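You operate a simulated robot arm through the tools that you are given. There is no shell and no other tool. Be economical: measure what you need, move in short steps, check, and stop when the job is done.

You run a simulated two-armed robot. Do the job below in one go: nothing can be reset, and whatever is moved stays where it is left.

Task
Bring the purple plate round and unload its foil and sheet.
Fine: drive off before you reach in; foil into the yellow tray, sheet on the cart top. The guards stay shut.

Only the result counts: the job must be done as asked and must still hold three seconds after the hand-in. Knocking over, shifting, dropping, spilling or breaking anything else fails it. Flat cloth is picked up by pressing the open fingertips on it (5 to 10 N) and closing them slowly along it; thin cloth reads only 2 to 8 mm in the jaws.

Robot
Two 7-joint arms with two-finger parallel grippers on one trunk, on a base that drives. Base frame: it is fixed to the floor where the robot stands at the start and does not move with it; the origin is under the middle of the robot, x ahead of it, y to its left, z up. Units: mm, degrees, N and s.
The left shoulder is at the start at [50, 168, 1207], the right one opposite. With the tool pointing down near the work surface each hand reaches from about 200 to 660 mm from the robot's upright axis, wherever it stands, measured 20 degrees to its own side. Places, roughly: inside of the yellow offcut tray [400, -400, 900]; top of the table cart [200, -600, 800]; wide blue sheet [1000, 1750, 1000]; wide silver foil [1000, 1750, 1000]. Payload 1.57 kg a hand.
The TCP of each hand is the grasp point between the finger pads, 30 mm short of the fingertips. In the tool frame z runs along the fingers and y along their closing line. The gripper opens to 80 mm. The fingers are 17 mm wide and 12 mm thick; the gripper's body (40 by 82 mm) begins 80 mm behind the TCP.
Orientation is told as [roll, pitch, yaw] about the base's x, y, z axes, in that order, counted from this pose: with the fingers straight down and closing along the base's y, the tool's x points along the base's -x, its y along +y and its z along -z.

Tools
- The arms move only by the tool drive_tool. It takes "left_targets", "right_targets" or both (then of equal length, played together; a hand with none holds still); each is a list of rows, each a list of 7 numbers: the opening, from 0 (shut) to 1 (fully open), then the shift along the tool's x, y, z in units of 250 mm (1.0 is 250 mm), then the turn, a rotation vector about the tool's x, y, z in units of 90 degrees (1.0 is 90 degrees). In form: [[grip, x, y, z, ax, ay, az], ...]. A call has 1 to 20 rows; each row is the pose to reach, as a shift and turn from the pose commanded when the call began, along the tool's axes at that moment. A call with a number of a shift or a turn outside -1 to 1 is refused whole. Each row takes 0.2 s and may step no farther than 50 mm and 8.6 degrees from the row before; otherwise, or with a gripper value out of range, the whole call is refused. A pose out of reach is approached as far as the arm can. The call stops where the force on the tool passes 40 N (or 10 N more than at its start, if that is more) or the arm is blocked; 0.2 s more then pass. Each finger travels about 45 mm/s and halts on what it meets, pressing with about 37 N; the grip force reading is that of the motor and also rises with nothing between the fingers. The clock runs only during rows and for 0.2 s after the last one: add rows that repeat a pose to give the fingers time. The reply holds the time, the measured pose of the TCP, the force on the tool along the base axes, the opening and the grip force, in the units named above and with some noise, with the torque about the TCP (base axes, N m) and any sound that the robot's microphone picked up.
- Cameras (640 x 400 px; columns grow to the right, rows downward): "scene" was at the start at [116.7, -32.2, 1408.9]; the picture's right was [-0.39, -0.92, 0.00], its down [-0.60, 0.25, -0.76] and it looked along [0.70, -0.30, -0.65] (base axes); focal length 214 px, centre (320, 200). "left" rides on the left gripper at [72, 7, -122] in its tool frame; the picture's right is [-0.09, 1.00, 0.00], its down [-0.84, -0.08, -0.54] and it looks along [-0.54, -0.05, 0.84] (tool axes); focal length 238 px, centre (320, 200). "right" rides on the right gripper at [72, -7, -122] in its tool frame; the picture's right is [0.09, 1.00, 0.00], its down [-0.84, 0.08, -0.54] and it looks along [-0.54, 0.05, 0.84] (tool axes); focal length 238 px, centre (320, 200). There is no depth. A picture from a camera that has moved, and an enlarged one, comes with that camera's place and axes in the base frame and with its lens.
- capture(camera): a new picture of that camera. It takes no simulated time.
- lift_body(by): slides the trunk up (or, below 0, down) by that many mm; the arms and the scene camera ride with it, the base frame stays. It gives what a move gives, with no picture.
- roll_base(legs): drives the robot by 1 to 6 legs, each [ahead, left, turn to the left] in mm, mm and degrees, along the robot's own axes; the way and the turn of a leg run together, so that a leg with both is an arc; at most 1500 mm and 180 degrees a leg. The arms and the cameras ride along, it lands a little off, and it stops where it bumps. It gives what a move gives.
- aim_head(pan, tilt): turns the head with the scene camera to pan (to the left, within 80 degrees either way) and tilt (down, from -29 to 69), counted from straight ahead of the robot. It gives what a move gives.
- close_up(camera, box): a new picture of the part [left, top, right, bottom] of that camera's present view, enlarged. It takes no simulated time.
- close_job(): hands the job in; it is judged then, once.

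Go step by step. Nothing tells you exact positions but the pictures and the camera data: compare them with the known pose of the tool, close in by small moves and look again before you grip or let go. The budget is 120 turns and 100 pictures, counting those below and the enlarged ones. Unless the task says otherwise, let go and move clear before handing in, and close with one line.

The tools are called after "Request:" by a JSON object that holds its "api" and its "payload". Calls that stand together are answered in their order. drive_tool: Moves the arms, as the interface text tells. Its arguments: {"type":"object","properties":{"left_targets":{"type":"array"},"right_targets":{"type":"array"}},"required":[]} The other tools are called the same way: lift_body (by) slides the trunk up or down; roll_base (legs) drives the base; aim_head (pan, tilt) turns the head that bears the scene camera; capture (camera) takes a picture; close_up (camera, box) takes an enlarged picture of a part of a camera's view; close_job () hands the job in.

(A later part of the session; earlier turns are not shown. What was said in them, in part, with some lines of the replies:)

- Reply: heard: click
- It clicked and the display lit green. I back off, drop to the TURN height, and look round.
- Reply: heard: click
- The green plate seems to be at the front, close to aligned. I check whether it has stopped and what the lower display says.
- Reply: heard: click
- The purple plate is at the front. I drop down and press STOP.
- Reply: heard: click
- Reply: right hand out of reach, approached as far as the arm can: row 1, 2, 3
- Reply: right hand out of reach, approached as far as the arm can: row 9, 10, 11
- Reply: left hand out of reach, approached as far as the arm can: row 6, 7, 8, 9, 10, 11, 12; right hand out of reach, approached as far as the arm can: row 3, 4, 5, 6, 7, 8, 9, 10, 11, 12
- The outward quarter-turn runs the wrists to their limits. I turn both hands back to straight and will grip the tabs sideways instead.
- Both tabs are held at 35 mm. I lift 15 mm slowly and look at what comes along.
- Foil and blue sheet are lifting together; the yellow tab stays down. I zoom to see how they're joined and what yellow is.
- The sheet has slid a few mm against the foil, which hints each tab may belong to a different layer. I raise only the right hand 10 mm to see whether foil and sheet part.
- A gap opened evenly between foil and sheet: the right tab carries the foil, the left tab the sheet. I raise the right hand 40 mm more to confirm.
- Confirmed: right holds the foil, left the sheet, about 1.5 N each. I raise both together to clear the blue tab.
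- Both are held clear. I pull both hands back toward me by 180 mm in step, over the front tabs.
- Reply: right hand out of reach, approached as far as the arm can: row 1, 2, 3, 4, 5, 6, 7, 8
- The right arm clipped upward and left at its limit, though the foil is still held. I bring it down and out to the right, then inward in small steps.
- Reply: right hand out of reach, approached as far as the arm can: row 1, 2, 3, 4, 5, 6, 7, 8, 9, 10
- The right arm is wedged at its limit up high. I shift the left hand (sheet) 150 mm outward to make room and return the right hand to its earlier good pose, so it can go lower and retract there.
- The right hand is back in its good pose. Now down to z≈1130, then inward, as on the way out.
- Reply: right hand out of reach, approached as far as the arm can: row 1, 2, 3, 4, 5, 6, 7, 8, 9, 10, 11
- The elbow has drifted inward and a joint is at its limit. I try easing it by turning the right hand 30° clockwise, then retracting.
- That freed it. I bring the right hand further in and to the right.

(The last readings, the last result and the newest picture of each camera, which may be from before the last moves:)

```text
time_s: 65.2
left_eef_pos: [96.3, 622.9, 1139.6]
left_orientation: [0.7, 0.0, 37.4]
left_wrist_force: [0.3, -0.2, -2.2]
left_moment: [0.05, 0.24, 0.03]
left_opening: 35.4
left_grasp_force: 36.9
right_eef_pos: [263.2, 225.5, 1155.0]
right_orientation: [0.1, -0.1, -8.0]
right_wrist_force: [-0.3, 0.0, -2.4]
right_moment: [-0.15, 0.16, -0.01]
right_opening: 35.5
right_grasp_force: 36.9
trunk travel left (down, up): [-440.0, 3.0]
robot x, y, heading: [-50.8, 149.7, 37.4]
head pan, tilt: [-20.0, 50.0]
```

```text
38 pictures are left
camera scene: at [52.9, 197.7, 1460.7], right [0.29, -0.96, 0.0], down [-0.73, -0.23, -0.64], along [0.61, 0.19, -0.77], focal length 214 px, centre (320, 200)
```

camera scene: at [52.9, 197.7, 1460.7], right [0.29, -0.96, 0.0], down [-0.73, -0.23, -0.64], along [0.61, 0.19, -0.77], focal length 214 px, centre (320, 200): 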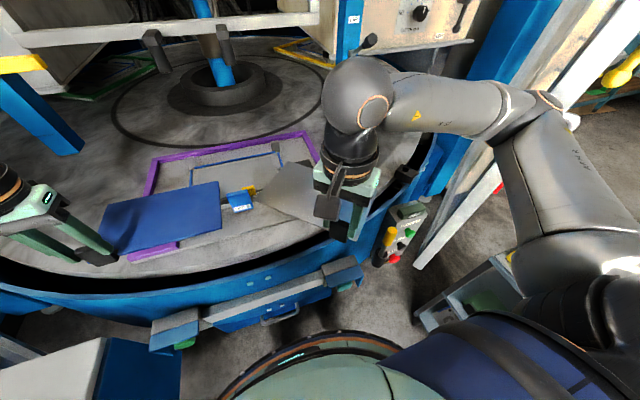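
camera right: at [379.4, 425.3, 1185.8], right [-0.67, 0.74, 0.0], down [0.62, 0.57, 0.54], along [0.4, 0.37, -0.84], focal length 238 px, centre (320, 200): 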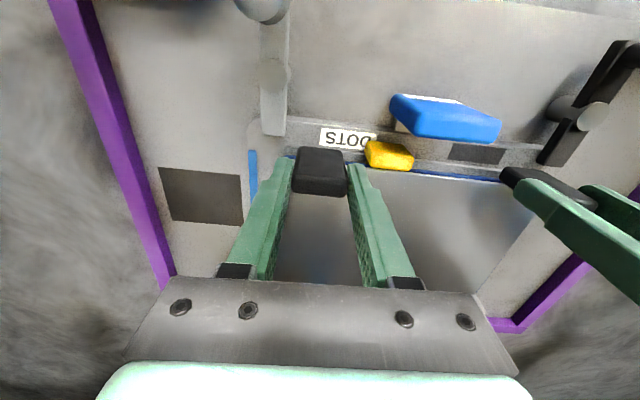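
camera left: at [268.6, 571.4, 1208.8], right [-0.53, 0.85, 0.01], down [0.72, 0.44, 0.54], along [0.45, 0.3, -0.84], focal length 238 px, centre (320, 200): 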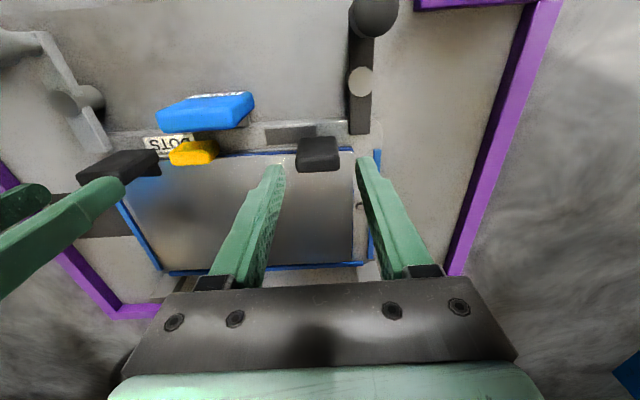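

The right arm is comfortable now. I pull the left hand in 100 mm too, then back the base off along the way I came.

Request:
{"api": "drive_tool", "payload": {"left_targets": [[0, 0.1, -0.02, 0, 0, 0, 0], [0, 0.2, -0.04, 0, 0, 0, 0], [0, 0.3, -0.06, 0, 0, 0, 0], [0, 0.4, -0.08, 0, 0, 0, 0]]}}

Request:
{"api": "roll_base", "payload": {"legs": [[-50, 0, 0], [0, -150, 0]]}}

Request:
{"api": "roll_base", "payload": {"legs": [[0, 0, -37]]}}

Request:
{"api": "aim_head", "payload": {"pan": -45, "tilt": 45}}

Request:
{"api": "capture", "payload": {"camera": "scene"}}

```text
time_s: 66.2
left_eef_pos: [29.1, 547.0, 1139.6]
left_orientation: [0.7, -0.1, 37.4]
left_wrist_force: [-0.3, -0.8, -2.2]
left_moment: [0.04, 0.22, 0.01]
left_opening: 35.4
left_grasp_force: 36.9
right_eef_pos: [264.0, 225.1, 1154.2]
right_orientation: [0.1, -0.2, -7.9]
right_wrist_force: [0.0, -0.2, -1.1]
right_moment: [-0.11, 0.19, 0.0]
right_opening: 35.4
right_grasp_force: 36.5
trunk travel left (down, up): [-440.0, 3.0]
robot x, y, heading: [-48.4, 147.3, 37.1]
head pan, tilt: [-20.0, 50.0]
```

```text
time_s: 68.7
left_eef_pos: [80.8, 395.2, 1137.6]
left_orientation: [0.7, -0.1, 37.4]
left_wrist_force: [-0.1, -0.3, -1.7]
left_moment: [0.02, 0.22, 0.0]
left_opening: 35.4
left_grasp_force: 36.4
right_eef_pos: [316.0, 74.9, 1155.5]
right_orientation: [0.1, -0.1, -7.8]
right_wrist_force: [0.1, 0.0, -1.5]
right_moment: [-0.16, 0.12, -0.01]
right_opening: 35.7
right_grasp_force: 36.8
trunk travel left (down, up): [-440.0, 3.0]
robot x, y, heading: [1.1, -2.4, 37.1]
head pan, tilt: [-20.0, 50.0]
```

```text
time_s: 70.9
left_eef_pos: [302.6, 267.5, 1138.8]
left_orientation: [0.7, 0.0, 0.5]
left_wrist_force: [0.0, -0.5, -1.8]
left_moment: [0.16, 0.16, -0.04]
left_opening: 35.2
left_grasp_force: 37.4
right_eef_pos: [297.0, -129.8, 1154.9]
right_orientation: [0.1, -0.2, -44.9]
right_wrist_force: [-6.1, 4.1, -2.2]
right_moment: [0.17, 0.49, 1.26]
right_opening: 35.7
right_grasp_force: 36.5
trunk travel left (down, up): [-440.0, 3.0]
robot x, y, heading: [-1.3, -2.0, 0.2]
head pan, tilt: [-20.0, 50.0]
```

```text
time_s: 71.8
left_eef_pos: [302.9, 268.4, 1138.6]
left_orientation: [0.7, 0.1, 0.3]
left_wrist_force: [0.2, 0.1, -2.3]
left_moment: [0.15, 0.15, 0.0]
left_opening: 35.3
left_grasp_force: 37.5
right_eef_pos: [297.6, -129.4, 1154.1]
right_orientation: [0.0, 0.1, -44.7]
right_wrist_force: [-3.2, 3.1, -1.9]
right_moment: [0.19, 0.49, 0.91]
right_opening: 35.9
right_grasp_force: 37.0
trunk travel left (down, up): [-440.0, 3.0]
robot x, y, heading: [1.7, 1.1, -0.1]
head pan, tilt: [-45.0, 45.0]
```

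```text
37 pictures are left
camera scene: at [96.2, -56.1, 1467.6], right [-0.71, -0.71, 0.0], down [-0.5, 0.5, -0.71], along [0.5, -0.5, -0.71], focal length 214 px, centre (320, 200)
```

scene: 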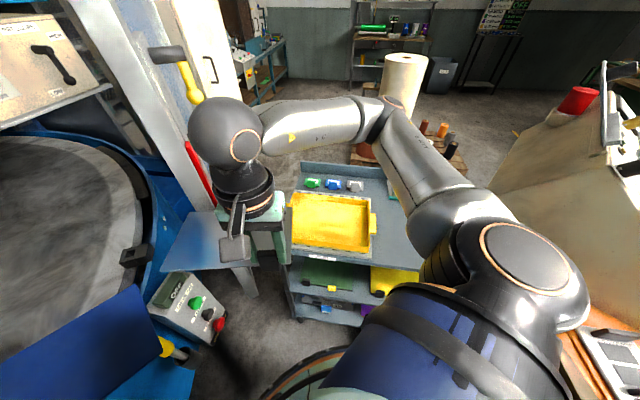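

The right wrist feels a sideways push: the foil's far edge is touching the grey guard post near [490, -130]. I ease the hand straight back from it at once, then nearer to me.

Request:
{"api": "drive_tool", "payload": {"right_targets": [[0, 0.08, 0, 0, 0, 0, 0], [0, 0.16, 0, 0, 0, 0, 0], [0, 0.2, -0.1, 0, 0, 0, 0], [0, 0.22, -0.2, 0, 0, 0, 0], [0, 0.22, -0.3, 0, 0, 0, 0], [0, 0.22, -0.36, 0, 0, 0, 0]]}}

Request:
{"api": "capture", "payload": {"camera": "scene"}}

Request:
{"api": "capture", "payload": {"camera": "right"}}

```text
time_s: 73.2
left_eef_pos: [302.6, 268.0, 1138.7]
left_orientation: [0.8, -0.1, 0.3]
left_wrist_force: [-0.4, -0.3, -2.1]
left_moment: [0.15, 0.14, -0.01]
left_opening: 35.6
left_grasp_force: 36.6
right_eef_pos: [217.8, -142.5, 1169.1]
right_orientation: [0.0, -0.1, -44.8]
right_wrist_force: [-0.5, 0.4, -1.8]
right_moment: [0.02, 0.2, 0.01]
right_opening: 36.1
right_grasp_force: 37.0
right hand out of reach, approached as far as the arm can: row 5, 6
trunk travel left (down, up): [-440.0, 3.0]
robot x, y, heading: [-0.3, 0.4, 0.1]
head pan, tilt: [-45.0, 45.0]
```

```text
36 pictures are left
camera scene: at [96.5, -56.8, 1467.5], right [-0.71, -0.71, 0.0], down [-0.5, 0.5, -0.71], along [0.5, -0.5, -0.71], focal length 214 px, centre (320, 200)
```

scene: 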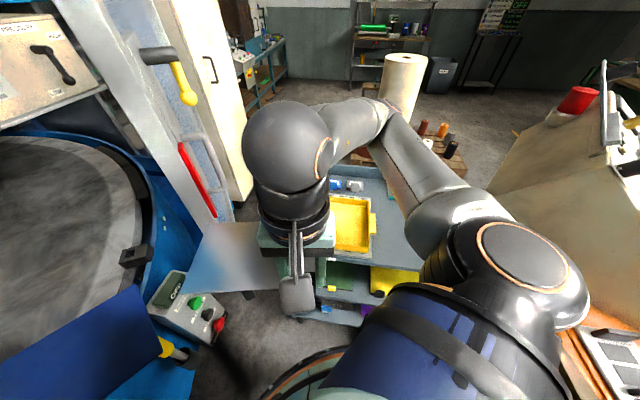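

```text
35 pictures are left
camera right: at [161.2, -97.6, 1290.4], right [0.64, 0.77, 0.0], down [0.65, -0.54, 0.54], along [0.42, -0.34, -0.84], focal length 238 px, centre (320, 200)
```

right: 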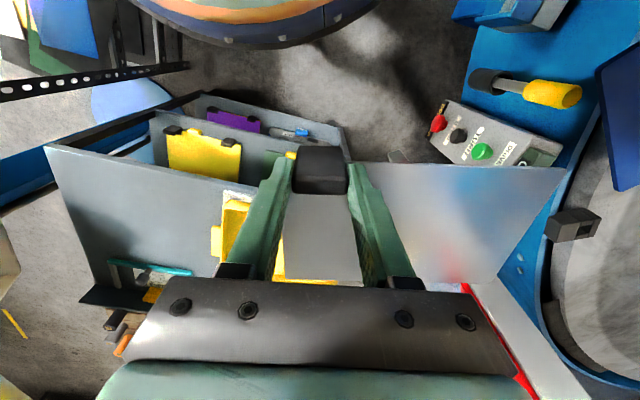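

It's free again and the foil still sits square on its tab. I pull the left hand in 80 mm, then turn right in two steps, checking the forces.

Request:
{"api": "drive_tool", "payload": {"left_targets": [[0, 0.1, 0, 0, 0, 0, 0], [0, 0.2, 0, 0, 0, 0, 0], [0, 0.32, 0, 0, 0, 0, 0]]}}

Request:
{"api": "roll_base", "payload": {"legs": [[0, 0, -12]]}}

Request:
{"api": "capture", "payload": {"camera": "right"}}

```text
time_s: 74.0
left_eef_pos: [245.3, 270.8, 1148.0]
left_orientation: [0.7, 0.1, 0.3]
left_wrist_force: [0.3, 1.1, -1.4]
left_moment: [0.19, 0.15, -0.03]
left_opening: 35.4
left_grasp_force: 37.2
left hand out of reach, approached as far as the arm can: row 3
right_eef_pos: [217.3, -142.6, 1169.1]
right_orientation: [0.1, 0.1, -44.8]
right_wrist_force: [-0.1, -0.8, -1.9]
right_moment: [-0.01, 0.17, -0.01]
right_opening: 35.6
right_grasp_force: 36.9
trunk travel left (down, up): [-440.0, 3.0]
robot x, y, heading: [2.2, 0.0, -0.1]
head pan, tilt: [-45.0, 45.0]
```

```text
time_s: 75.1
left_eef_pos: [295.8, 213.5, 1149.0]
left_orientation: [0.7, 0.1, -11.4]
left_wrist_force: [-0.3, -0.2, -2.3]
left_moment: [0.16, 0.15, -0.01]
left_opening: 35.1
left_grasp_force: 37.2
right_eef_pos: [183.4, -183.4, 1168.4]
right_orientation: [0.1, 0.0, -56.9]
right_wrist_force: [0.2, -0.2, -1.6]
right_moment: [0.01, 0.2, -0.01]
right_opening: 35.6
right_grasp_force: 37.1
trunk travel left (down, up): [-440.0, 3.0]
robot x, y, heading: [3.3, 0.9, -11.8]
head pan, tilt: [-45.0, 45.0]
```

```text
34 pictures are left
camera right: at [138.2, -129.0, 1290.4], right [0.78, 0.62, 0.0], down [0.52, -0.66, 0.54], along [0.34, -0.42, -0.84], focal length 238 px, centre (320, 200)
```

right: 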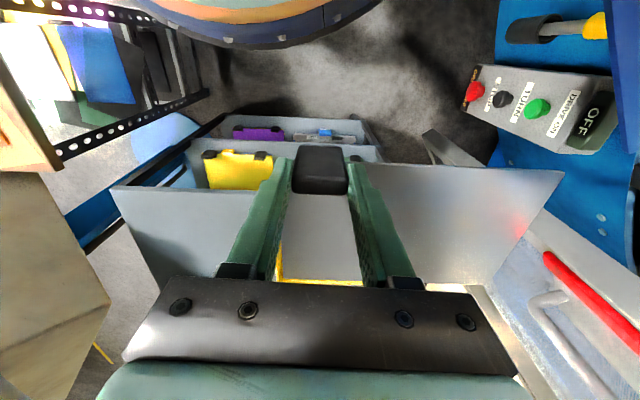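

Clear. I continue the turn toward the cart.

Request:
{"api": "roll_base", "payload": {"legs": [[0, 0, -17], [0, 0, -16]]}}

Request:
{"api": "aim_head", "payload": {"pan": -5, "tilt": 50}}

Request:
{"api": "capture", "payload": {"camera": "scene"}}

```text
time_s: 77.4
left_eef_pos: [365.6, 16.9, 1149.7]
left_orientation: [0.7, 0.1, -44.7]
left_wrist_force: [-0.2, 0.2, -2.1]
left_moment: [0.24, -0.01, 0.01]
left_opening: 35.5
left_grasp_force: 37.1
right_eef_pos: [53.3, -255.7, 1167.6]
right_orientation: [0.0, -0.1, -89.9]
right_wrist_force: [0.0, -0.1, -1.0]
right_moment: [0.11, 0.11, 0.02]
right_opening: 35.7
right_grasp_force: 37.1
trunk travel left (down, up): [-440.0, 3.0]
robot x, y, heading: [2.2, 1.0, -44.6]
head pan, tilt: [-45.0, 45.0]
```

```text
time_s: 78.5
left_eef_pos: [365.5, 18.3, 1148.5]
left_orientation: [0.6, 0.0, -44.6]
left_wrist_force: [0.2, 0.2, -1.5]
left_moment: [0.24, -0.01, 0.02]
left_opening: 35.4
left_grasp_force: 37.3
right_eef_pos: [54.5, -255.2, 1169.0]
right_orientation: [0.0, -0.1, -89.9]
right_wrist_force: [1.0, -0.1, -2.3]
right_moment: [0.1, 0.15, 0.0]
right_opening: 35.5
right_grasp_force: 37.2
trunk travel left (down, up): [-440.0, 3.0]
robot x, y, heading: [1.4, 1.6, -44.9]
head pan, tilt: [-5.0, 50.0]
```

```text
33 pictures are left
camera scene: at [76.9, -86.5, 1460.6], right [-0.77, -0.64, 0.0], down [-0.49, 0.59, -0.64], along [0.41, -0.49, -0.77], focal length 214 px, centre (320, 200)
```

scene: 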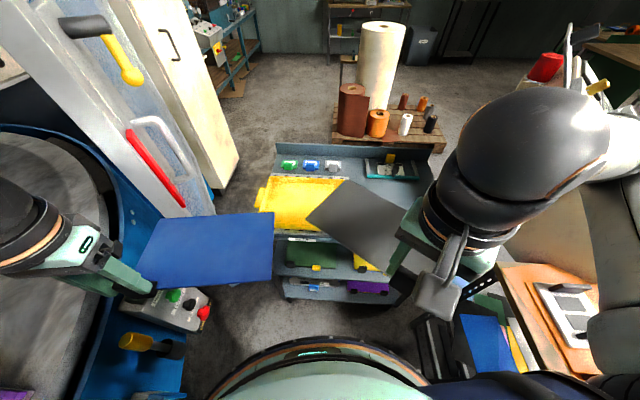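

At heading −45° the cart is straight ahead: tray roughly centred at 603 mm ahead, 11 mm right of centre; its rim near z 867. I swing the foil forward over the tray with the right hand, turning it square.

Request:
{"api": "drive_tool", "payload": {"right_targets": [[0, -0.09, 0.11, 0.02, 0, 0, 0], [0, -0.18, 0.22, 0.06, 0, 0, 0], [0, -0.27, 0.33, 0.1, 0, 0, 0], [0, -0.36, 0.45, 0.15, 0, 0, 0], [0, -0.45, 0.56, 0.2, 0, 0, -0.08], [0, -0.53, 0.67, 0.25, 0, 0, -0.16], [0, -0.62, 0.78, 0.3, 0, 0, -0.25], [0, -0.7, 0.89, 0.35, 0, 0, -0.34], [0, -0.7, 0.89, 0.4, 0, 0, -0.42], [0, -0.7, 0.89, 0.44, 0, 0, -0.44]]}}

Request:
{"api": "capture", "payload": {"camera": "scene"}}

Request:
{"api": "capture", "payload": {"camera": "right"}}

```text
time_s: 80.7
left_eef_pos: [365.1, 18.6, 1148.9]
left_orientation: [0.7, 0.1, -44.5]
left_wrist_force: [0.0, 0.0, -2.0]
left_moment: [0.22, 0.02, 0.0]
left_opening: 35.2
left_grasp_force: 37.4
right_eef_pos: [277.6, -428.0, 1057.6]
right_orientation: [0.0, 0.0, -50.2]
right_wrist_force: [-0.3, -0.5, -2.7]
right_moment: [-0.02, 0.2, -0.02]
right_opening: 35.7
right_grasp_force: 37.2
trunk travel left (down, up): [-440.0, 3.0]
robot x, y, heading: [-2.6, 0.3, -44.9]
head pan, tilt: [-5.0, 50.0]
```

```text
32 pictures are left
camera scene: at [77.3, -86.6, 1460.6], right [-0.76, -0.64, 0.0], down [-0.49, 0.59, -0.64], along [0.41, -0.49, -0.77], focal length 214 px, centre (320, 200)
```

scene: 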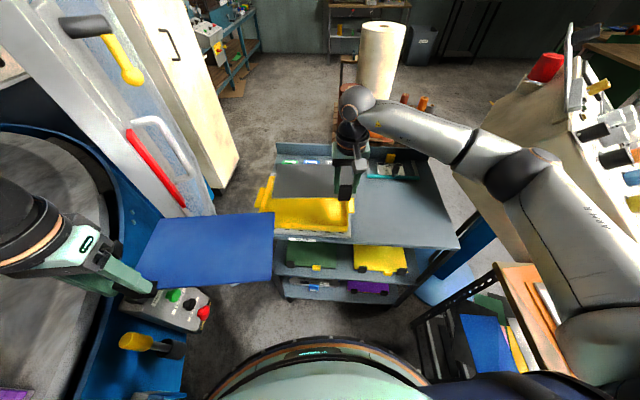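

```text
31 pictures are left
camera right: at [225.8, -379.2, 1179.7], right [0.7, 0.71, 0.0], down [0.6, -0.59, 0.54], along [0.38, -0.38, -0.84], focal length 238 px, centre (320, 200)
```

right: 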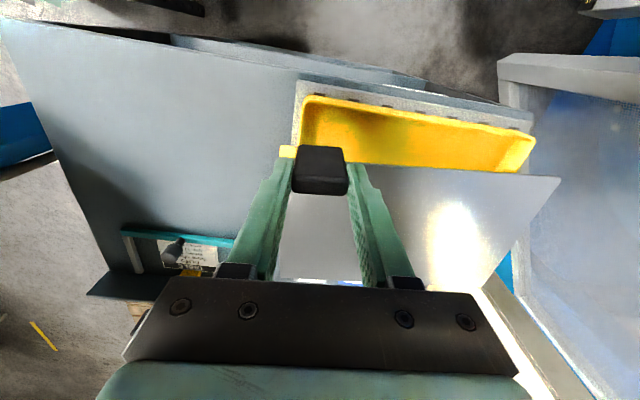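

Tray's near edge runs about [240,−428]→[480,−247] (yaw −53°), so its centre is near [432,−434]. I shift the hand to [322,−423], square it up and come down to just above the rim.

Request:
{"api": "drive_tool", "payload": {"right_targets": [[0, -0.05, 0.075, 0, 0, 0, 0.015], [0, -0.098, 0.149, 0, 0, 0, 0.03], [0, -0.098, 0.149, 0.15, 0, 0, 0.03], [0, -0.098, 0.149, 0.3, 0, 0, 0.03], [0, -0.098, 0.149, 0.4, 0, 0, 0.03]]}}

Request:
{"api": "close_up", "payload": {"camera": "scene", "box": [240, 120, 400, 250]}}

Request:
{"api": "capture", "payload": {"camera": "right"}}

```text
time_s: 81.9
left_eef_pos: [366.6, 18.2, 1149.0]
left_orientation: [0.8, 0.0, -44.5]
left_wrist_force: [-0.2, -0.8, -1.0]
left_moment: [0.25, -0.01, -0.03]
left_opening: 35.5
left_grasp_force: 37.3
right_eef_pos: [322.6, -423.0, 958.5]
right_orientation: [0.0, 0.1, -52.8]
right_wrist_force: [-0.2, 0.7, -2.2]
right_moment: [0.01, 0.22, -0.01]
right_opening: 35.4
right_grasp_force: 36.6
trunk travel left (down, up): [-440.0, 3.0]
robot x, y, heading: [1.8, 2.9, -45.1]
head pan, tilt: [-5.0, 50.0]
```

```text
3.08 times, centred on (320, 185) of scene
camera zoom: at [77.1, -86.8, 1460.6], right [-0.76, -0.64, 0.0], down [-0.49, 0.59, -0.64], along [0.41, -0.49, -0.77], focal length 660 px, centre (320, 246)
```

zoom: 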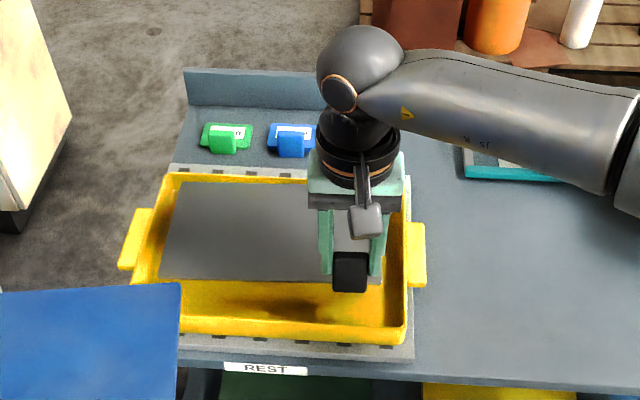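

```text
29 pictures are left
camera right: at [271.5, -371.0, 1079.8], right [0.74, 0.67, 0.0], down [0.57, -0.62, 0.54], along [0.36, -0.4, -0.84], focal length 238 px, centre (320, 200)
```

right: 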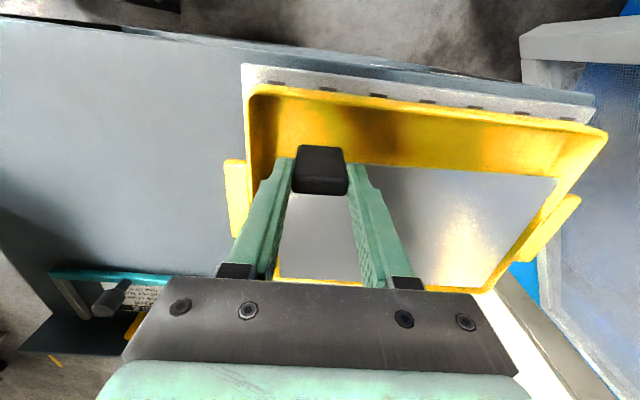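

Nicely over the tray; the tray is turned about 4° more and there's a bit more room on the left. I correct that and lower into it.

Request:
{"api": "drive_tool", "payload": {"right_targets": [[0, 0, 0.03, 0, 0, 0, 0.022], [0, 0, 0.06, 0, 0, 0, 0.044], [0, 0, 0.06, 0.08, 0, 0, 0.044], [0, 0, 0.06, 0.16, 0, 0, 0.044], [0, 0, 0.06, 0.2, 0, 0, 0.044]]}}

Request:
{"api": "capture", "payload": {"camera": "right"}}

Request:
{"api": "close_up", "payload": {"camera": "scene", "box": [240, 120, 400, 250]}}

```text
time_s: 83.1
left_eef_pos: [362.6, 20.5, 1150.7]
left_orientation: [0.7, -0.1, -44.7]
left_wrist_force: [-0.2, -0.1, -1.3]
left_moment: [0.2, -0.01, 0.02]
left_opening: 35.3
left_grasp_force: 37.2
right_eef_pos: [335.0, -415.2, 915.3]
right_orientation: [0.2, -0.5, -56.9]
right_wrist_force: [-3.0, -0.2, 37.7]
right_moment: [-0.14, 0.6, 0.09]
right_opening: 35.2
right_grasp_force: 37.2
trunk travel left (down, up): [-440.0, 3.0]
robot x, y, heading: [3.0, -1.2, -45.0]
head pan, tilt: [-5.0, 50.0]
```

```text
28 pictures are left
camera right: at [287.3, -358.6, 1036.8], right [0.78, 0.62, 0.0], down [0.52, -0.66, 0.55], along [0.35, -0.43, -0.83], focal length 238 px, centre (320, 200)
```

right: 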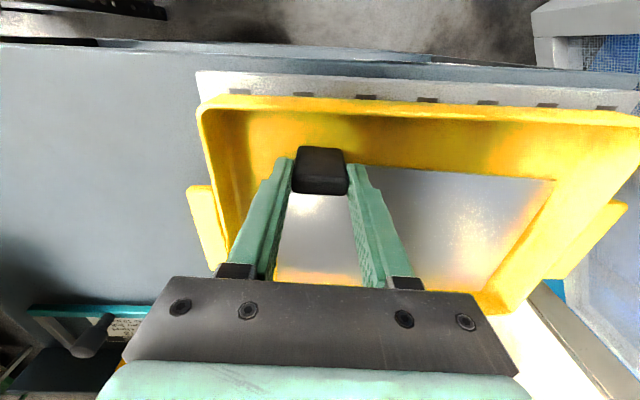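

```text
3.08 times, centred on (320, 185) of scene
camera zoom: at [74.0, -83.5, 1461.9], right [-0.76, -0.64, 0.0], down [-0.49, 0.58, -0.65], along [0.42, -0.49, -0.76], focal length 660 px, centre (320, 246)
```

zoom: 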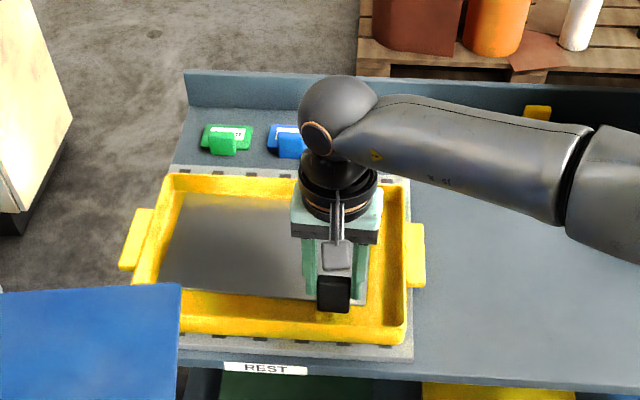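

The foil is down in the tray (contact at z 915). I ease up a few mm, open, and raise the hand.

Request:
{"api": "drive_tool", "payload": {"right_targets": [[0, 0, 0, -0.01, 0, 0, 0], [0, 0, 0, -0.016, 0, 0, 0], [0.5, 0, 0, -0.016, 0, 0, 0], [0.65, 0, 0, -0.016, 0, 0, 0], [0.65, 0, 0, -0.016, 0, 0, 0], [0.65, 0, 0, -0.1, 0, 0, 0], [0.65, 0, 0, -0.25, 0, 0, 0], [0.65, 0, 0, -0.4, 0, 0, 0], [0.65, 0, 0, -0.55, 0, 0, 0], [0.65, 0, 0, -0.7, 0, 0, 0]]}}

Request:
{"api": "capture", "payload": {"camera": "right"}}

```text
time_s: 85.3
left_eef_pos: [365.1, 18.1, 1149.4]
left_orientation: [0.7, 0.2, -44.6]
left_wrist_force: [-0.2, -0.7, -1.6]
left_moment: [0.25, 0.04, 0.02]
left_opening: 35.3
left_grasp_force: 36.8
right_eef_pos: [332.5, -414.1, 1083.6]
right_orientation: [0.0, 0.1, -56.9]
right_wrist_force: [0.2, 0.2, 0.6]
right_moment: [0.06, -0.04, -0.04]
right_opening: 51.8
right_grasp_force: 0.0
trunk travel left (down, up): [-440.0, 3.0]
robot x, y, heading: [-1.0, -3.4, -44.8]
head pan, tilt: [-5.0, 50.0]
```

```text
26 pictures are left
camera right: at [286.9, -359.5, 1205.5], right [0.78, 0.62, 0.0], down [0.52, -0.66, 0.54], along [0.34, -0.42, -0.84], focal length 238 px, centre (320, 200)
```

right: 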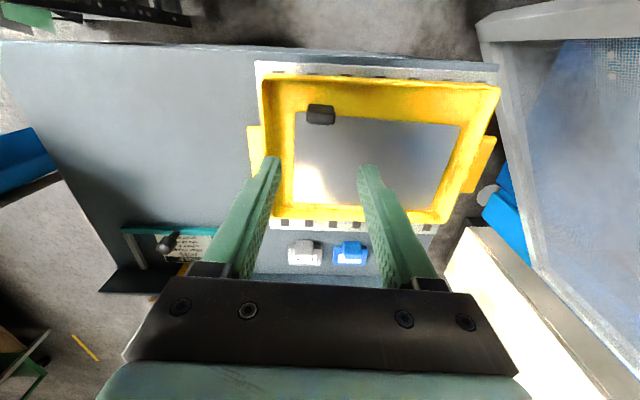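

The foil lies flat in the tray. The free cart top is to the tray's right, centre about [177, −652], same yaw −57°; for that I tuck the right hand away, draw the sheet nearer to my centre line and turn 35° more to the right.

Request:
{"api": "drive_tool", "payload": {"right_targets": [[0.5, 0.05, -0.12, -0.06, 0, 0, 0], [0.5, 0.1, -0.25, -0.12, 0, 0, 0], [0.5, 0.15, -0.38, -0.18, 0, 0, 0], [0.3, 0.2, -0.51, -0.24, 0, 0, 0], [0.3, 0.25, -0.64, -0.27, 0, 0, 0], [0, 0.3, -0.77, -0.27, 0, 0, 0], [0, 0.35, -0.888, -0.27, 0, 0, 0]]}}

Request:
{"api": "drive_tool", "payload": {"left_targets": [[0, 0, -0.1, 0, 0, 0, 0], [0, 0, -0.2, 0, 0, 0, 0], [0, 0, -0.3, 0, 0, 0, 0], [0, 0, -0.4, 0, 0, 0, 0]]}}

Request:
{"api": "roll_base", "payload": {"legs": [[0, 0, -35]]}}

Request:
{"api": "aim_head", "payload": {"pan": 10, "tilt": 50}}

Request:
{"api": "capture", "payload": {"camera": "scene"}}

```text
time_s: 86.9
left_eef_pos: [364.9, 19.0, 1148.6]
left_orientation: [0.8, 0.1, -44.5]
left_wrist_force: [0.1, -0.3, -2.8]
left_moment: [0.2, 0.03, -0.02]
left_opening: 35.5
left_grasp_force: 37.3
right_eef_pos: [96.6, -463.1, 1151.5]
right_orientation: [-0.1, 0.0, -56.8]
right_wrist_force: [0.0, -0.5, 0.0]
right_moment: [-0.03, 0.01, -0.04]
right_opening: 0.0
right_grasp_force: 16.1
trunk travel left (down, up): [-440.0, 3.0]
robot x, y, heading: [-1.6, -0.6, -44.6]
head pan, tilt: [-5.0, 50.0]
```

```text
time_s: 87.9
left_eef_pos: [294.1, -53.4, 1147.5]
left_orientation: [0.7, 0.1, -44.5]
left_wrist_force: [-0.5, 0.3, -0.7]
left_moment: [0.25, -0.01, -0.01]
left_opening: 35.2
left_grasp_force: 36.9
right_eef_pos: [98.1, -463.2, 1151.1]
right_orientation: [0.0, 0.0, -56.9]
right_wrist_force: [0.7, -0.1, 0.7]
right_moment: [-0.01, -0.01, -0.02]
right_opening: 0.1
right_grasp_force: 20.7
trunk travel left (down, up): [-440.0, 3.0]
robot x, y, heading: [-1.4, 0.2, -45.1]
head pan, tilt: [-5.0, 50.0]
```

```text
time_s: 89.7
left_eef_pos: [220.5, -180.8, 1152.5]
left_orientation: [1.3, -0.5, -73.4]
left_wrist_force: [-0.5, 0.3, -2.2]
left_moment: [0.21, -0.13, 0.04]
left_opening: 35.6
left_grasp_force: 37.2
right_eef_pos: [-149.6, -445.9, 1152.7]
right_orientation: [0.6, -0.4, -85.7]
right_wrist_force: [-0.5, 0.2, -0.6]
right_moment: [-0.02, -0.02, 0.02]
right_opening: 0.0
right_grasp_force: 21.8
trunk travel left (down, up): [-440.0, 3.0]
robot x, y, heading: [-0.6, 5.5, -73.5]
head pan, tilt: [-5.0, 50.0]
stopped in leg 1: the robot was blocked; the commanded pose is now the measured one
```

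```text
time_s: 90.5
left_eef_pos: [219.9, -181.7, 1151.9]
left_orientation: [1.3, -0.4, -73.3]
left_wrist_force: [-0.1, 0.9, -1.7]
left_moment: [0.2, -0.09, -0.01]
left_opening: 35.6
left_grasp_force: 36.3
right_eef_pos: [-148.6, -446.1, 1152.2]
right_orientation: [0.7, -0.4, -85.7]
right_wrist_force: [-0.3, -0.3, -0.3]
right_moment: [-0.01, 0.01, 0.01]
right_opening: 0.0
right_grasp_force: 20.7
trunk travel left (down, up): [-440.0, 3.0]
robot x, y, heading: [-3.9, 1.4, -73.5]
head pan, tilt: [10.0, 50.0]
```

```text
25 pictures are left
camera scene: at [27.3, -98.2, 1461.7], right [-0.9, -0.44, -0.01], down [-0.33, 0.68, -0.65], along [0.29, -0.58, -0.76], focal length 214 px, centre (320, 200)
```

scene: 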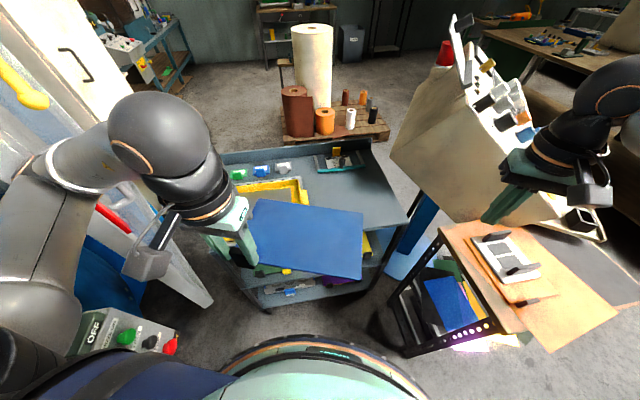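

The turn was stopped at −73.5° — probably my left elbow against the guard post. I back off 4° and check; from there the left hand can still reach the cart top straight ahead.

Request:
{"api": "roll_base", "payload": {"legs": [[0, 0, 4]]}}

Request:
{"api": "aim_head", "payload": {"pan": 50, "tilt": 40}}

Request:
{"api": "capture", "payload": {"camera": "scene"}}

Request:
{"api": "aim_head", "payload": {"pan": -50, "tilt": 40}}

Request:
{"api": "capture", "payload": {"camera": "scene"}}

```text
time_s: 91.3
left_eef_pos: [231.9, -171.8, 1149.8]
left_orientation: [1.3, 0.0, -69.5]
left_wrist_force: [-0.4, 0.0, -2.4]
left_moment: [0.2, -0.12, 0.01]
left_opening: 35.4
left_grasp_force: 36.4
right_eef_pos: [-116.3, -461.1, 1149.2]
right_orientation: [0.6, 0.0, -81.7]
right_wrist_force: [1.0, 0.5, 0.7]
right_moment: [0.01, 0.03, -0.02]
right_opening: 0.1
right_grasp_force: 21.6
trunk travel left (down, up): [-440.0, 3.0]
robot x, y, heading: [-4.0, 3.9, -69.8]
head pan, tilt: [10.0, 50.0]
```

```text
time_s: 92.4
left_eef_pos: [232.6, -169.6, 1148.9]
left_orientation: [1.2, 0.1, -69.7]
left_wrist_force: [0.5, 0.3, -2.4]
left_moment: [0.18, -0.09, 0.01]
left_opening: 35.6
left_grasp_force: 36.3
right_eef_pos: [-116.2, -459.6, 1150.8]
right_orientation: [0.7, -0.2, -81.6]
right_wrist_force: [-0.4, -0.3, -0.1]
right_moment: [0.03, -0.04, -0.02]
right_opening: 0.1
right_grasp_force: 21.4
trunk travel left (down, up): [-440.0, 3.0]
robot x, y, heading: [-2.7, -1.0, -69.8]
head pan, tilt: [50.0, 40.0]
```

```text
24 pictures are left
camera scene: at [77.3, -64.2, 1475.6], right [-0.34, -0.94, 0.0], down [-0.6, 0.22, -0.77], along [0.73, -0.26, -0.64], focal length 214 px, centre (320, 200)
```

scene: 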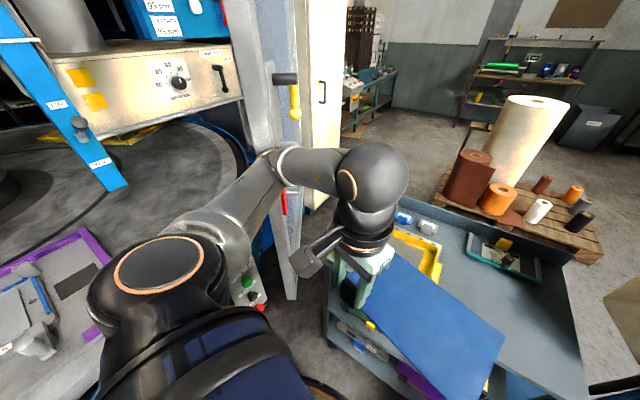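

```text
time_s: 94.2
left_eef_pos: [233.8, -169.7, 1150.0]
left_orientation: [1.2, 0.0, -69.8]
left_wrist_force: [0.2, -0.2, -2.7]
left_moment: [0.17, -0.09, 0.0]
left_opening: 35.2
left_grasp_force: 36.8
right_eef_pos: [-116.3, -459.4, 1150.8]
right_orientation: [0.8, -0.1, -81.7]
right_wrist_force: [0.0, 0.4, 0.2]
right_moment: [0.01, 0.01, 0.03]
right_opening: 0.0
right_grasp_force: 21.4
trunk travel left (down, up): [-440.0, 3.0]
robot x, y, heading: [-5.9, 2.2, -70.0]
head pan, tilt: [-50.0, 40.0]
```

```text
23 pictures are left
camera scene: at [-44.7, -108.8, 1474.3], right [-0.87, 0.5, -0.01], down [0.33, 0.56, -0.76], along [-0.37, -0.66, -0.65], focal length 214 px, centre (320, 200)
```

scene: 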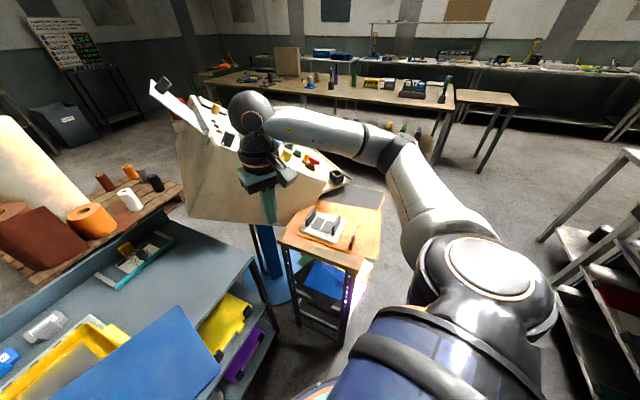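

Nothing appears displaced. I move the left hand with the sheet forward and right, toward the free part of the cart top.

Request:
{"api": "drive_tool", "payload": {"left_targets": [[0, -0.08, -0.08, 0.02, 0, 0, -0.02], [0, -0.2, -0.16, 0.05, 0, 0, -0.05], [0, -0.35, -0.24, 0.08, 0, 0, -0.07], [0, -0.5, -0.32, 0.11, 0, 0, -0.1], [0, -0.65, -0.4, 0.14, 0, 0, -0.12], [0, -0.8, -0.46, 0.17, 0, 0, -0.14], [0, -0.95, -0.52, 0.2, 0, 0, -0.14]]}}

Request:
{"api": "aim_head", "payload": {"pan": 0, "tilt": 50}}

Request:
{"api": "capture", "payload": {"camera": "scene"}}

Request:
{"api": "capture", "payload": {"camera": "left"}}

```text
time_s: 95.8
left_eef_pos: [202.3, -438.3, 1095.1]
left_orientation: [0.7, 0.0, -57.0]
left_wrist_force: [-0.8, 0.2, -1.6]
left_moment: [0.23, -0.04, 0.01]
left_opening: 35.1
left_grasp_force: 37.0
right_eef_pos: [-106.7, -459.6, 1151.0]
right_orientation: [0.1, 0.0, -81.7]
right_wrist_force: [0.1, 0.0, -0.6]
right_moment: [0.01, 0.01, 0.0]
right_opening: 0.0
right_grasp_force: 21.8
trunk travel left (down, up): [-440.0, 3.0]
robot x, y, heading: [-1.5, 3.5, -69.8]
head pan, tilt: [-50.0, 40.0]
```

```text
time_s: 96.9
left_eef_pos: [203.5, -436.9, 1095.9]
left_orientation: [0.7, 0.1, -56.9]
left_wrist_force: [-0.4, -0.9, -1.6]
left_moment: [0.2, -0.06, 0.02]
left_opening: 35.3
left_grasp_force: 37.8
right_eef_pos: [-106.6, -459.2, 1151.2]
right_orientation: [0.1, -0.1, -81.6]
right_wrist_force: [-0.1, -0.2, 0.2]
right_moment: [-0.01, 0.02, -0.01]
right_opening: 0.2
right_grasp_force: 20.8
trunk travel left (down, up): [-440.0, 3.0]
robot x, y, heading: [-3.6, 3.7, -69.6]
head pan, tilt: [0.0, 50.0]
```

```text
22 pictures are left
camera scene: at [37.0, -106.6, 1460.6], right [-0.94, -0.35, 0.0], down [-0.26, 0.72, -0.64], along [0.22, -0.6, -0.77], focal length 214 px, centre (320, 200)
```

scene: 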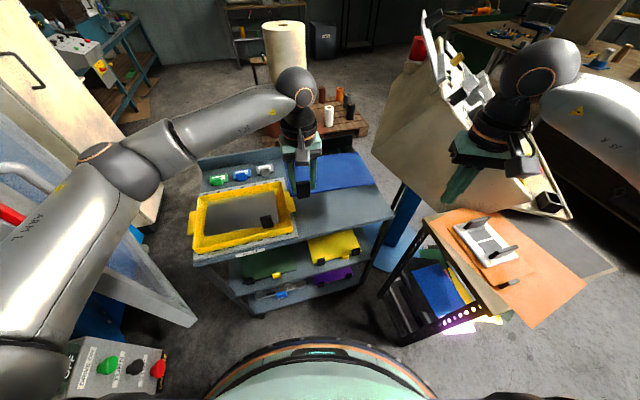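

```text
21 pictures are left
camera left: at [167.7, -374.8, 1217.8], right [0.88, 0.47, 0.01], down [0.39, -0.75, 0.54], along [0.26, -0.47, -0.84], focal length 238 px, centre (320, 200)
```

left: 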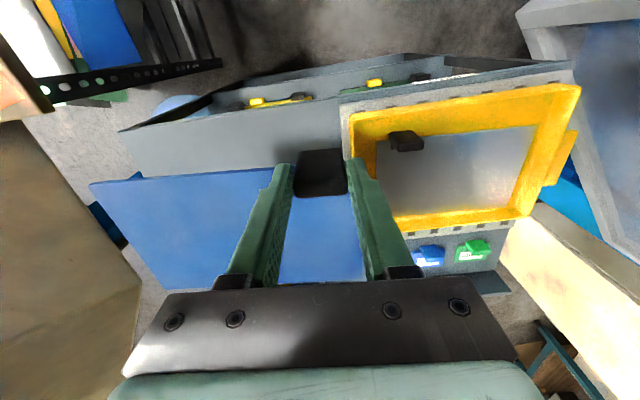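

Sheet is square to the cart within a few degrees. I shift it to the middle of the free area (hand to about [185, −543]) and lower to z 960.

Request:
{"api": "drive_tool", "payload": {"left_targets": [[0, -0.08, -0.07, 0, 0, 0, 0], [0, -0.16, -0.14, 0.02, 0, 0, 0], [0, -0.24, -0.22, 0.05, 0, 0, 0], [0, -0.315, -0.29, 0.1, 0, 0, 0], [0, -0.315, -0.29, 0.25, 0, 0, 0], [0, -0.315, -0.29, 0.4, 0, 0, 0], [0, -0.315, -0.29, 0.54, 0, 0, 0]]}}

Request:
{"api": "capture", "payload": {"camera": "left"}}

Request:
{"api": "close_up", "payload": {"camera": "scene", "box": [180, 120, 420, 270]}}

```text
time_s: 97.9
left_eef_pos: [197.0, -527.0, 1075.9]
left_orientation: [2.8, 0.6, -57.2]
left_wrist_force: [9.9, 18.3, 9.2]
left_moment: [-0.59, 0.57, -0.3]
left_opening: 36.0
left_grasp_force: 37.5
right_eef_pos: [-105.9, -458.3, 1152.4]
right_orientation: [0.1, 0.0, -81.5]
right_wrist_force: [0.6, -0.7, -0.7]
right_moment: [0.01, -0.03, 0.04]
right_opening: 0.0
right_grasp_force: 21.1
trunk travel left (down, up): [-440.0, 3.0]
robot x, y, heading: [-1.0, 3.6, -69.5]
head pan, tilt: [0.0, 50.0]
stopped in row 4 (left hand): the force on the tool passed its limit at 70 N (the readings are from after the stop); the commanded pose is now the measured one
```

```text
20 pictures are left
camera left: at [158.0, -467.9, 1198.8], right [0.89, 0.46, 0.05], down [0.37, -0.76, 0.53], along [0.28, -0.45, -0.85], focal length 238 px, centre (320, 200)
```

left: 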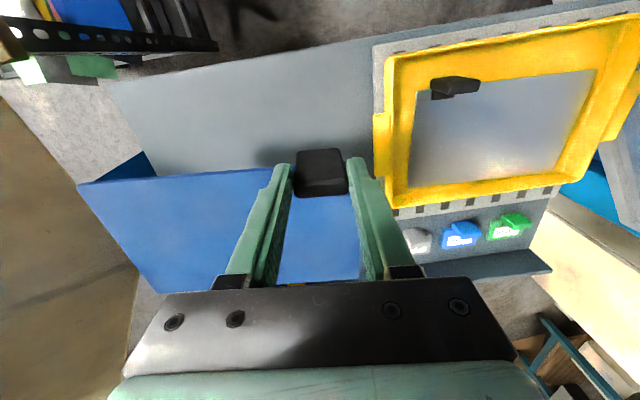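

```text
2.67 times, centred on (300, 195) of scene
camera zoom: at [37.3, -105.1, 1460.9], right [-0.94, -0.35, 0.0], down [-0.27, 0.72, -0.64], along [0.22, -0.6, -0.77], focal length 572 px, centre (373, 213)
```

zoom: 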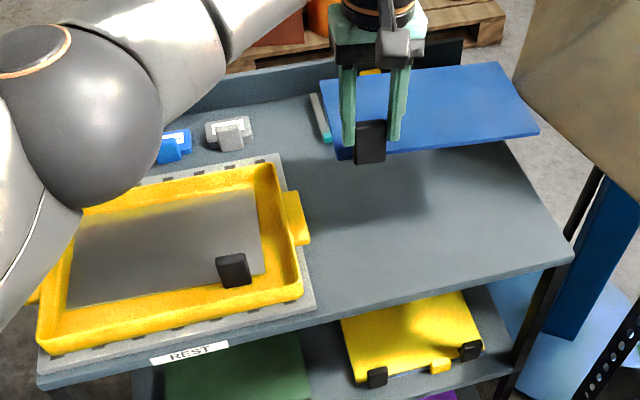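

The sheet bumped something on its right — the beige console beside the cart (push toward the tray). I back off toward me, level the hand again, and will set it down nearer the cart's front edge.

Request:
{"api": "drive_tool", "payload": {"left_targets": [[0, 0.06, 0.04, 0, 0, 0, 0], [0, 0.12, 0.05, 0, 0.01, 0, 0], [0, 0.18, 0.03, 0, 0.02, -0.004, 0], [0, 0.2, -0.01, 0, 0.023, -0.007, 0], [0, 0.2, -0.03, 0, 0.023, -0.007, 0]]}}

Request:
{"api": "capture", "payload": {"camera": "left"}}

Request:
{"api": "capture", "payload": {"camera": "scene"}}

```text
time_s: 99.1
left_eef_pos: [165.0, -485.0, 1076.0]
left_orientation: [0.9, 0.0, -57.2]
left_wrist_force: [14.3, 28.1, 7.4]
left_moment: [-0.01, -0.27, 1.04]
left_opening: 35.5
left_grasp_force: 37.4
right_eef_pos: [-104.1, -456.5, 1152.6]
right_orientation: [0.0, -0.2, -81.6]
right_wrist_force: [0.7, 0.8, 0.1]
right_moment: [-0.06, -0.01, -0.01]
right_opening: 0.0
right_grasp_force: 21.2
trunk travel left (down, up): [-440.0, 3.0]
robot x, y, heading: [0.6, 2.1, -69.6]
head pan, tilt: [0.0, 50.0]
```

```text
18 pictures are left
camera left: at [128.6, -422.2, 1198.1], right [0.89, 0.46, 0.02], down [0.38, -0.75, 0.54], along [0.26, -0.47, -0.84], focal length 238 px, centre (320, 200)
```

left: 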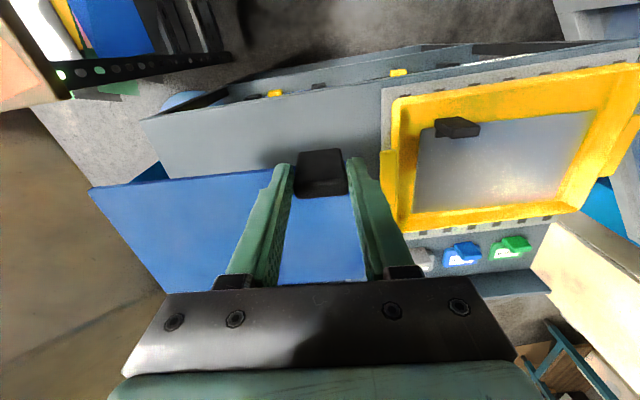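

```text
17 pictures are left
camera scene: at [39.3, -100.9, 1461.2], right [-0.94, -0.35, 0.0], down [-0.27, 0.72, -0.65], along [0.22, -0.61, -0.76], focal length 214 px, centre (320, 200)
```

scene: 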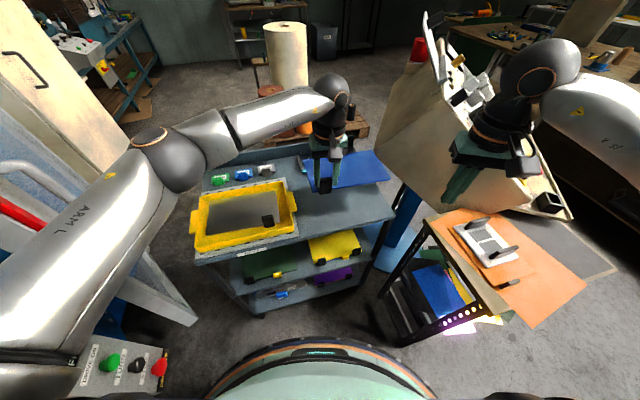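

It is still pressing on the console's edge. I move the sheet clearly left and toward me.

Request:
{"api": "drive_tool", "payload": {"left_targets": [[0, 0.06, 0.08, 0, 0, 0, 0], [0, 0.12, 0.16, 0, 0, 0, 0], [0, 0.16, 0.24, 0, 0, 0, 0]]}}

Request:
{"api": "close_up", "payload": {"camera": "scene", "box": [280, 100, 480, 225]}}

```text
time_s: 99.9
left_eef_pos: [190.2, -424.0, 1073.9]
left_orientation: [0.3, -0.2, -57.5]
left_wrist_force: [-0.1, 0.1, -2.8]
left_moment: [0.21, -0.01, -0.02]
left_opening: 35.6
left_grasp_force: 36.6
right_eef_pos: [-106.1, -459.0, 1151.2]
right_orientation: [0.0, -0.2, -81.6]
right_wrist_force: [0.8, -0.4, -0.1]
right_moment: [-0.05, 0.01, 0.03]
right_opening: 0.0
right_grasp_force: 21.9
trunk travel left (down, up): [-440.0, 3.0]
robot x, y, heading: [1.9, 2.4, -69.6]
head pan, tilt: [0.0, 50.0]
```

```text
3.20 times, centred on (380, 162) of scene
camera zoom: at [37.7, -105.9, 1460.6], right [-0.94, -0.35, 0.0], down [-0.27, 0.72, -0.64], along [0.22, -0.6, -0.77], focal length 686 px, centre (128, 320)
```

zoom: 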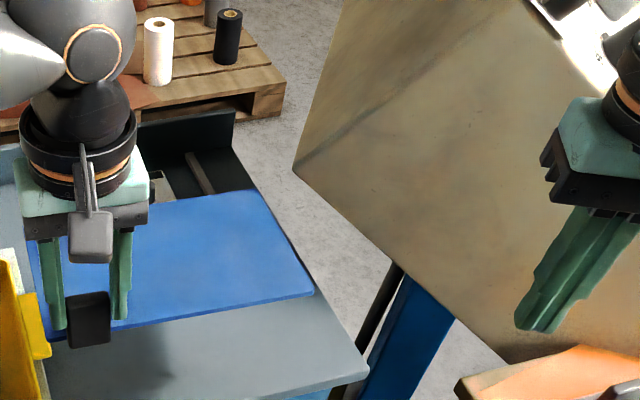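

Free now; the console's lower corner overhangs at about z 1005. I lower the sheet below that first, then slide it to its place under clearance.

Request:
{"api": "drive_tool", "payload": {"left_targets": [[0, 0, -0.02, 0.12, 0, 0, 0], [0, 0, -0.03, 0.24, 0, 0, 0], [0, 0, -0.03, 0.36, 0, 0, 0], [0, -0.08, -0.09, 0.36, 0, 0, 0], [0, -0.15, -0.15, 0.36, 0, 0, 0], [0, -0.223, -0.207, 0.36, 0, 0, 0]]}}

Request:
{"api": "capture", "payload": {"camera": "left"}}

Request:
{"api": "close_up", "payload": {"camera": "scene", "box": [240, 120, 440, 245]}}

```text
time_s: 101.3
left_eef_pos: [177.4, -499.4, 983.2]
left_orientation: [0.5, -0.1, -57.5]
left_wrist_force: [-0.1, -0.7, -2.5]
left_moment: [0.2, -0.02, 0.04]
left_opening: 35.3
left_grasp_force: 36.9
right_eef_pos: [-106.6, -459.0, 1150.8]
right_orientation: [0.1, 0.1, -81.7]
right_wrist_force: [0.2, -0.1, -0.1]
right_moment: [-0.02, -0.04, 0.02]
right_opening: 0.0
right_grasp_force: 21.4
trunk travel left (down, up): [-440.0, 3.0]
robot x, y, heading: [-3.5, 2.6, -69.6]
head pan, tilt: [0.0, 50.0]
```

```text
15 pictures are left
camera left: at [140.9, -436.8, 1106.1], right [0.89, 0.46, 0.01], down [0.38, -0.75, 0.54], along [0.26, -0.48, -0.84], focal length 238 px, centre (320, 200)
```

left: 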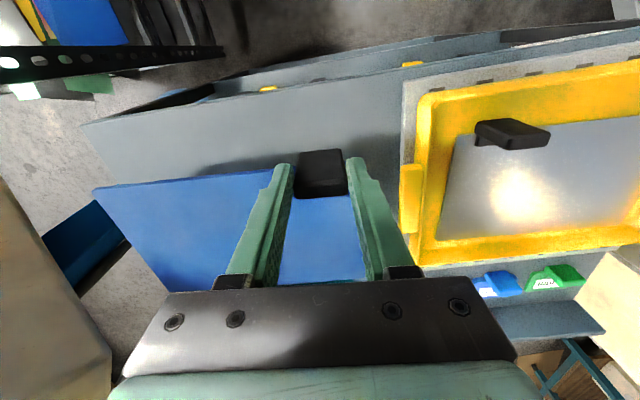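

```text
3.20 times, centred on (340, 182) of scene
camera zoom: at [36.8, -106.7, 1460.6], right [-0.94, -0.35, 0.0], down [-0.27, 0.72, -0.64], along [0.22, -0.6, -0.77], focal length 686 px, centre (256, 256)
```

zoom: 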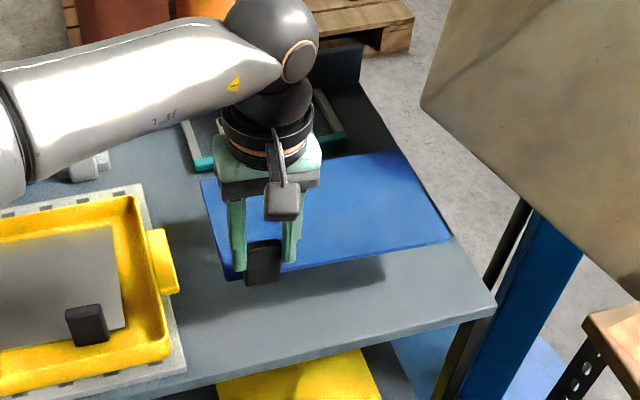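

Clear of everything. I move 15 mm right and lower, slowing near the expected contact height.

Request:
{"api": "drive_tool", "payload": {"left_targets": [[0, 0, -0.03, 0.1, 0, 0, 0], [0, 0, -0.06, 0.2, 0, 0, 0], [0, 0, -0.06, 0.26, 0, 0, 0], [0, 0, -0.06, 0.28, 0, 0, 0], [0, 0, -0.06, 0.292, 0, 0, 0]]}}

Request:
{"api": "close_up", "payload": {"camera": "scene", "box": [240, 120, 440, 245]}}

```text
time_s: 102.5
left_eef_pos: [164.7, -507.9, 910.9]
left_orientation: [0.5, -0.2, -57.5]
left_wrist_force: [-0.2, 0.3, -1.8]
left_moment: [0.19, -0.02, 0.0]
left_opening: 35.4
left_grasp_force: 36.6
right_eef_pos: [-106.6, -460.0, 1151.9]
right_orientation: [0.1, 0.0, -81.6]
right_wrist_force: [0.0, -0.8, 1.1]
right_moment: [0.0, 0.02, 0.0]
right_opening: 0.0
right_grasp_force: 21.3
trunk travel left (down, up): [-440.0, 3.0]
robot x, y, heading: [-4.0, 0.8, -69.4]
head pan, tilt: [0.0, 50.0]
```

```text
3.20 times, centred on (340, 182) of scene
camera zoom: at [37.4, -106.4, 1460.6], right [-0.94, -0.35, 0.0], down [-0.27, 0.72, -0.64], along [0.22, -0.6, -0.77], focal length 686 px, centre (256, 256)
```

zoom: 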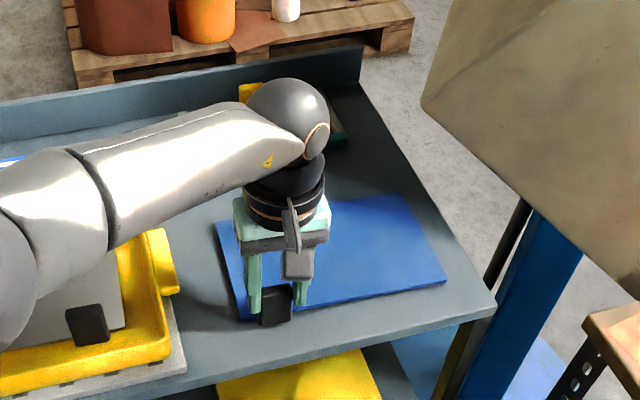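

Almost down, sitting between tray and cart edge. I continue in 3 mm steps.

Request:
{"api": "drive_tool", "payload": {"left_targets": [[0, 0, 0, 0.012, 0, 0, 0], [0, 0, 0, 0.024, 0, 0, 0], [0, 0, 0, 0.036, 0, 0, 0], [0, 0, 0, 0.046, 0, 0, 0]]}}

```text
time_s: 103.5
left_eef_pos: [164.4, -508.0, 902.7]
left_orientation: [0.4, -0.4, -57.4]
left_wrist_force: [1.5, 3.9, 25.2]
left_moment: [0.25, -0.08, 0.15]
left_opening: 35.4
left_grasp_force: 37.0
right_eef_pos: [-107.8, -455.4, 1153.4]
right_orientation: [0.1, -0.2, -81.5]
right_wrist_force: [-0.9, 0.2, -0.6]
right_moment: [0.01, -0.02, 0.01]
right_opening: 0.0
right_grasp_force: 21.9
trunk travel left (down, up): [-440.0, 3.0]
robot x, y, heading: [-2.8, 4.2, -69.7]
head pan, tilt: [0.0, 50.0]
```

Touched down. I ease up, open, rise straight up and check.

Request:
{"api": "drive_tool", "payload": {"left_targets": [[0, 0, 0, -0.012, 0, 0, 0], [0.5, 0, 0, -0.012, 0, 0, 0], [0.65, 0, 0, -0.012, 0, 0, 0], [0.65, 0, 0, -0.012, 0, 0, 0], [0.65, 0, 0, -0.1, 0, 0, 0], [0.65, 0, 0, -0.25, 0, 0, 0], [0.65, 0, 0, -0.4, 0, 0, 0], [0.65, 0, 0, -0.55, 0, 0, 0], [0.65, 0.12, 0, -0.7, 0, 0, 0], [0.65, 0.28, 0, -0.75, 0, 0, 0]]}}

Request:
{"api": "capture", "payload": {"camera": "left"}}

Request:
{"api": "capture", "payload": {"camera": "scene"}}

```text
time_s: 105.7
left_eef_pos: [125.8, -448.7, 1086.9]
left_orientation: [0.5, -0.3, -57.5]
left_wrist_force: [-0.6, -0.3, -0.2]
left_moment: [-0.01, -0.02, 0.0]
left_opening: 52.0
left_grasp_force: 0.1
right_eef_pos: [-106.9, -458.7, 1152.6]
right_orientation: [0.0, -0.1, -81.6]
right_wrist_force: [-0.1, 0.1, -0.1]
right_moment: [-0.03, -0.04, -0.03]
right_opening: 0.1
right_grasp_force: 21.8
trunk travel left (down, up): [-440.0, 3.0]
robot x, y, heading: [-1.8, -1.3, -69.6]
head pan, tilt: [0.0, 50.0]
```

```text
12 pictures are left
camera left: at [89.5, -385.2, 1209.1], right [0.89, 0.46, 0.01], down [0.38, -0.75, 0.54], along [0.26, -0.48, -0.84], focal length 238 px, centre (320, 200)
```

left: 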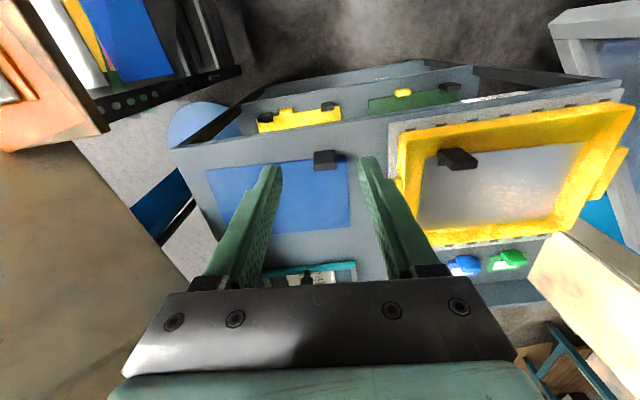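

```text
11 pictures are left
camera scene: at [37.1, -105.7, 1460.7], right [-0.94, -0.35, 0.0], down [-0.27, 0.72, -0.64], along [0.22, -0.6, -0.77], focal length 214 px, centre (320, 200)
```

scene: 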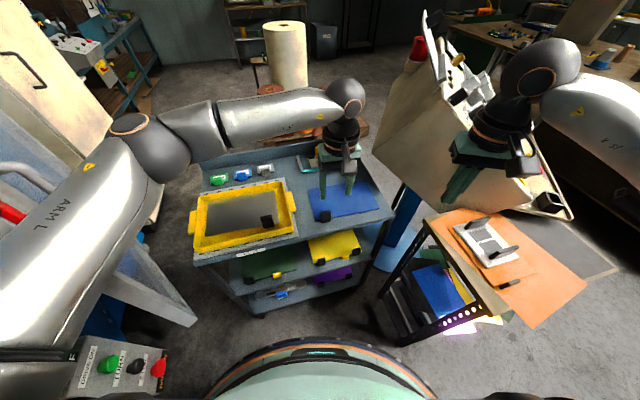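

Sheet lies flat on the cart top, foil flat in the yellow tray, drive off, guards untouched and both hands clear. I hand in.

Request:
{"api": "close_job", "payload": {}}

```text
The job is handed in.
```

The purple plate is round at the front and unloaded: the foil is flat in the yellow tray, the sheet is flat on the cart top, and the drive was off before I reached in. I opened no guard, but on the way the foil brushed the grey guard post, a turn was blocked (probably my elbow on that post), and the sheet pushed against the beige console beside the cart. I also nudged the yellow-tabbed part on the purple plate about 3 mm while gripping and left it there. Nothing else looked displaced in the pictures.
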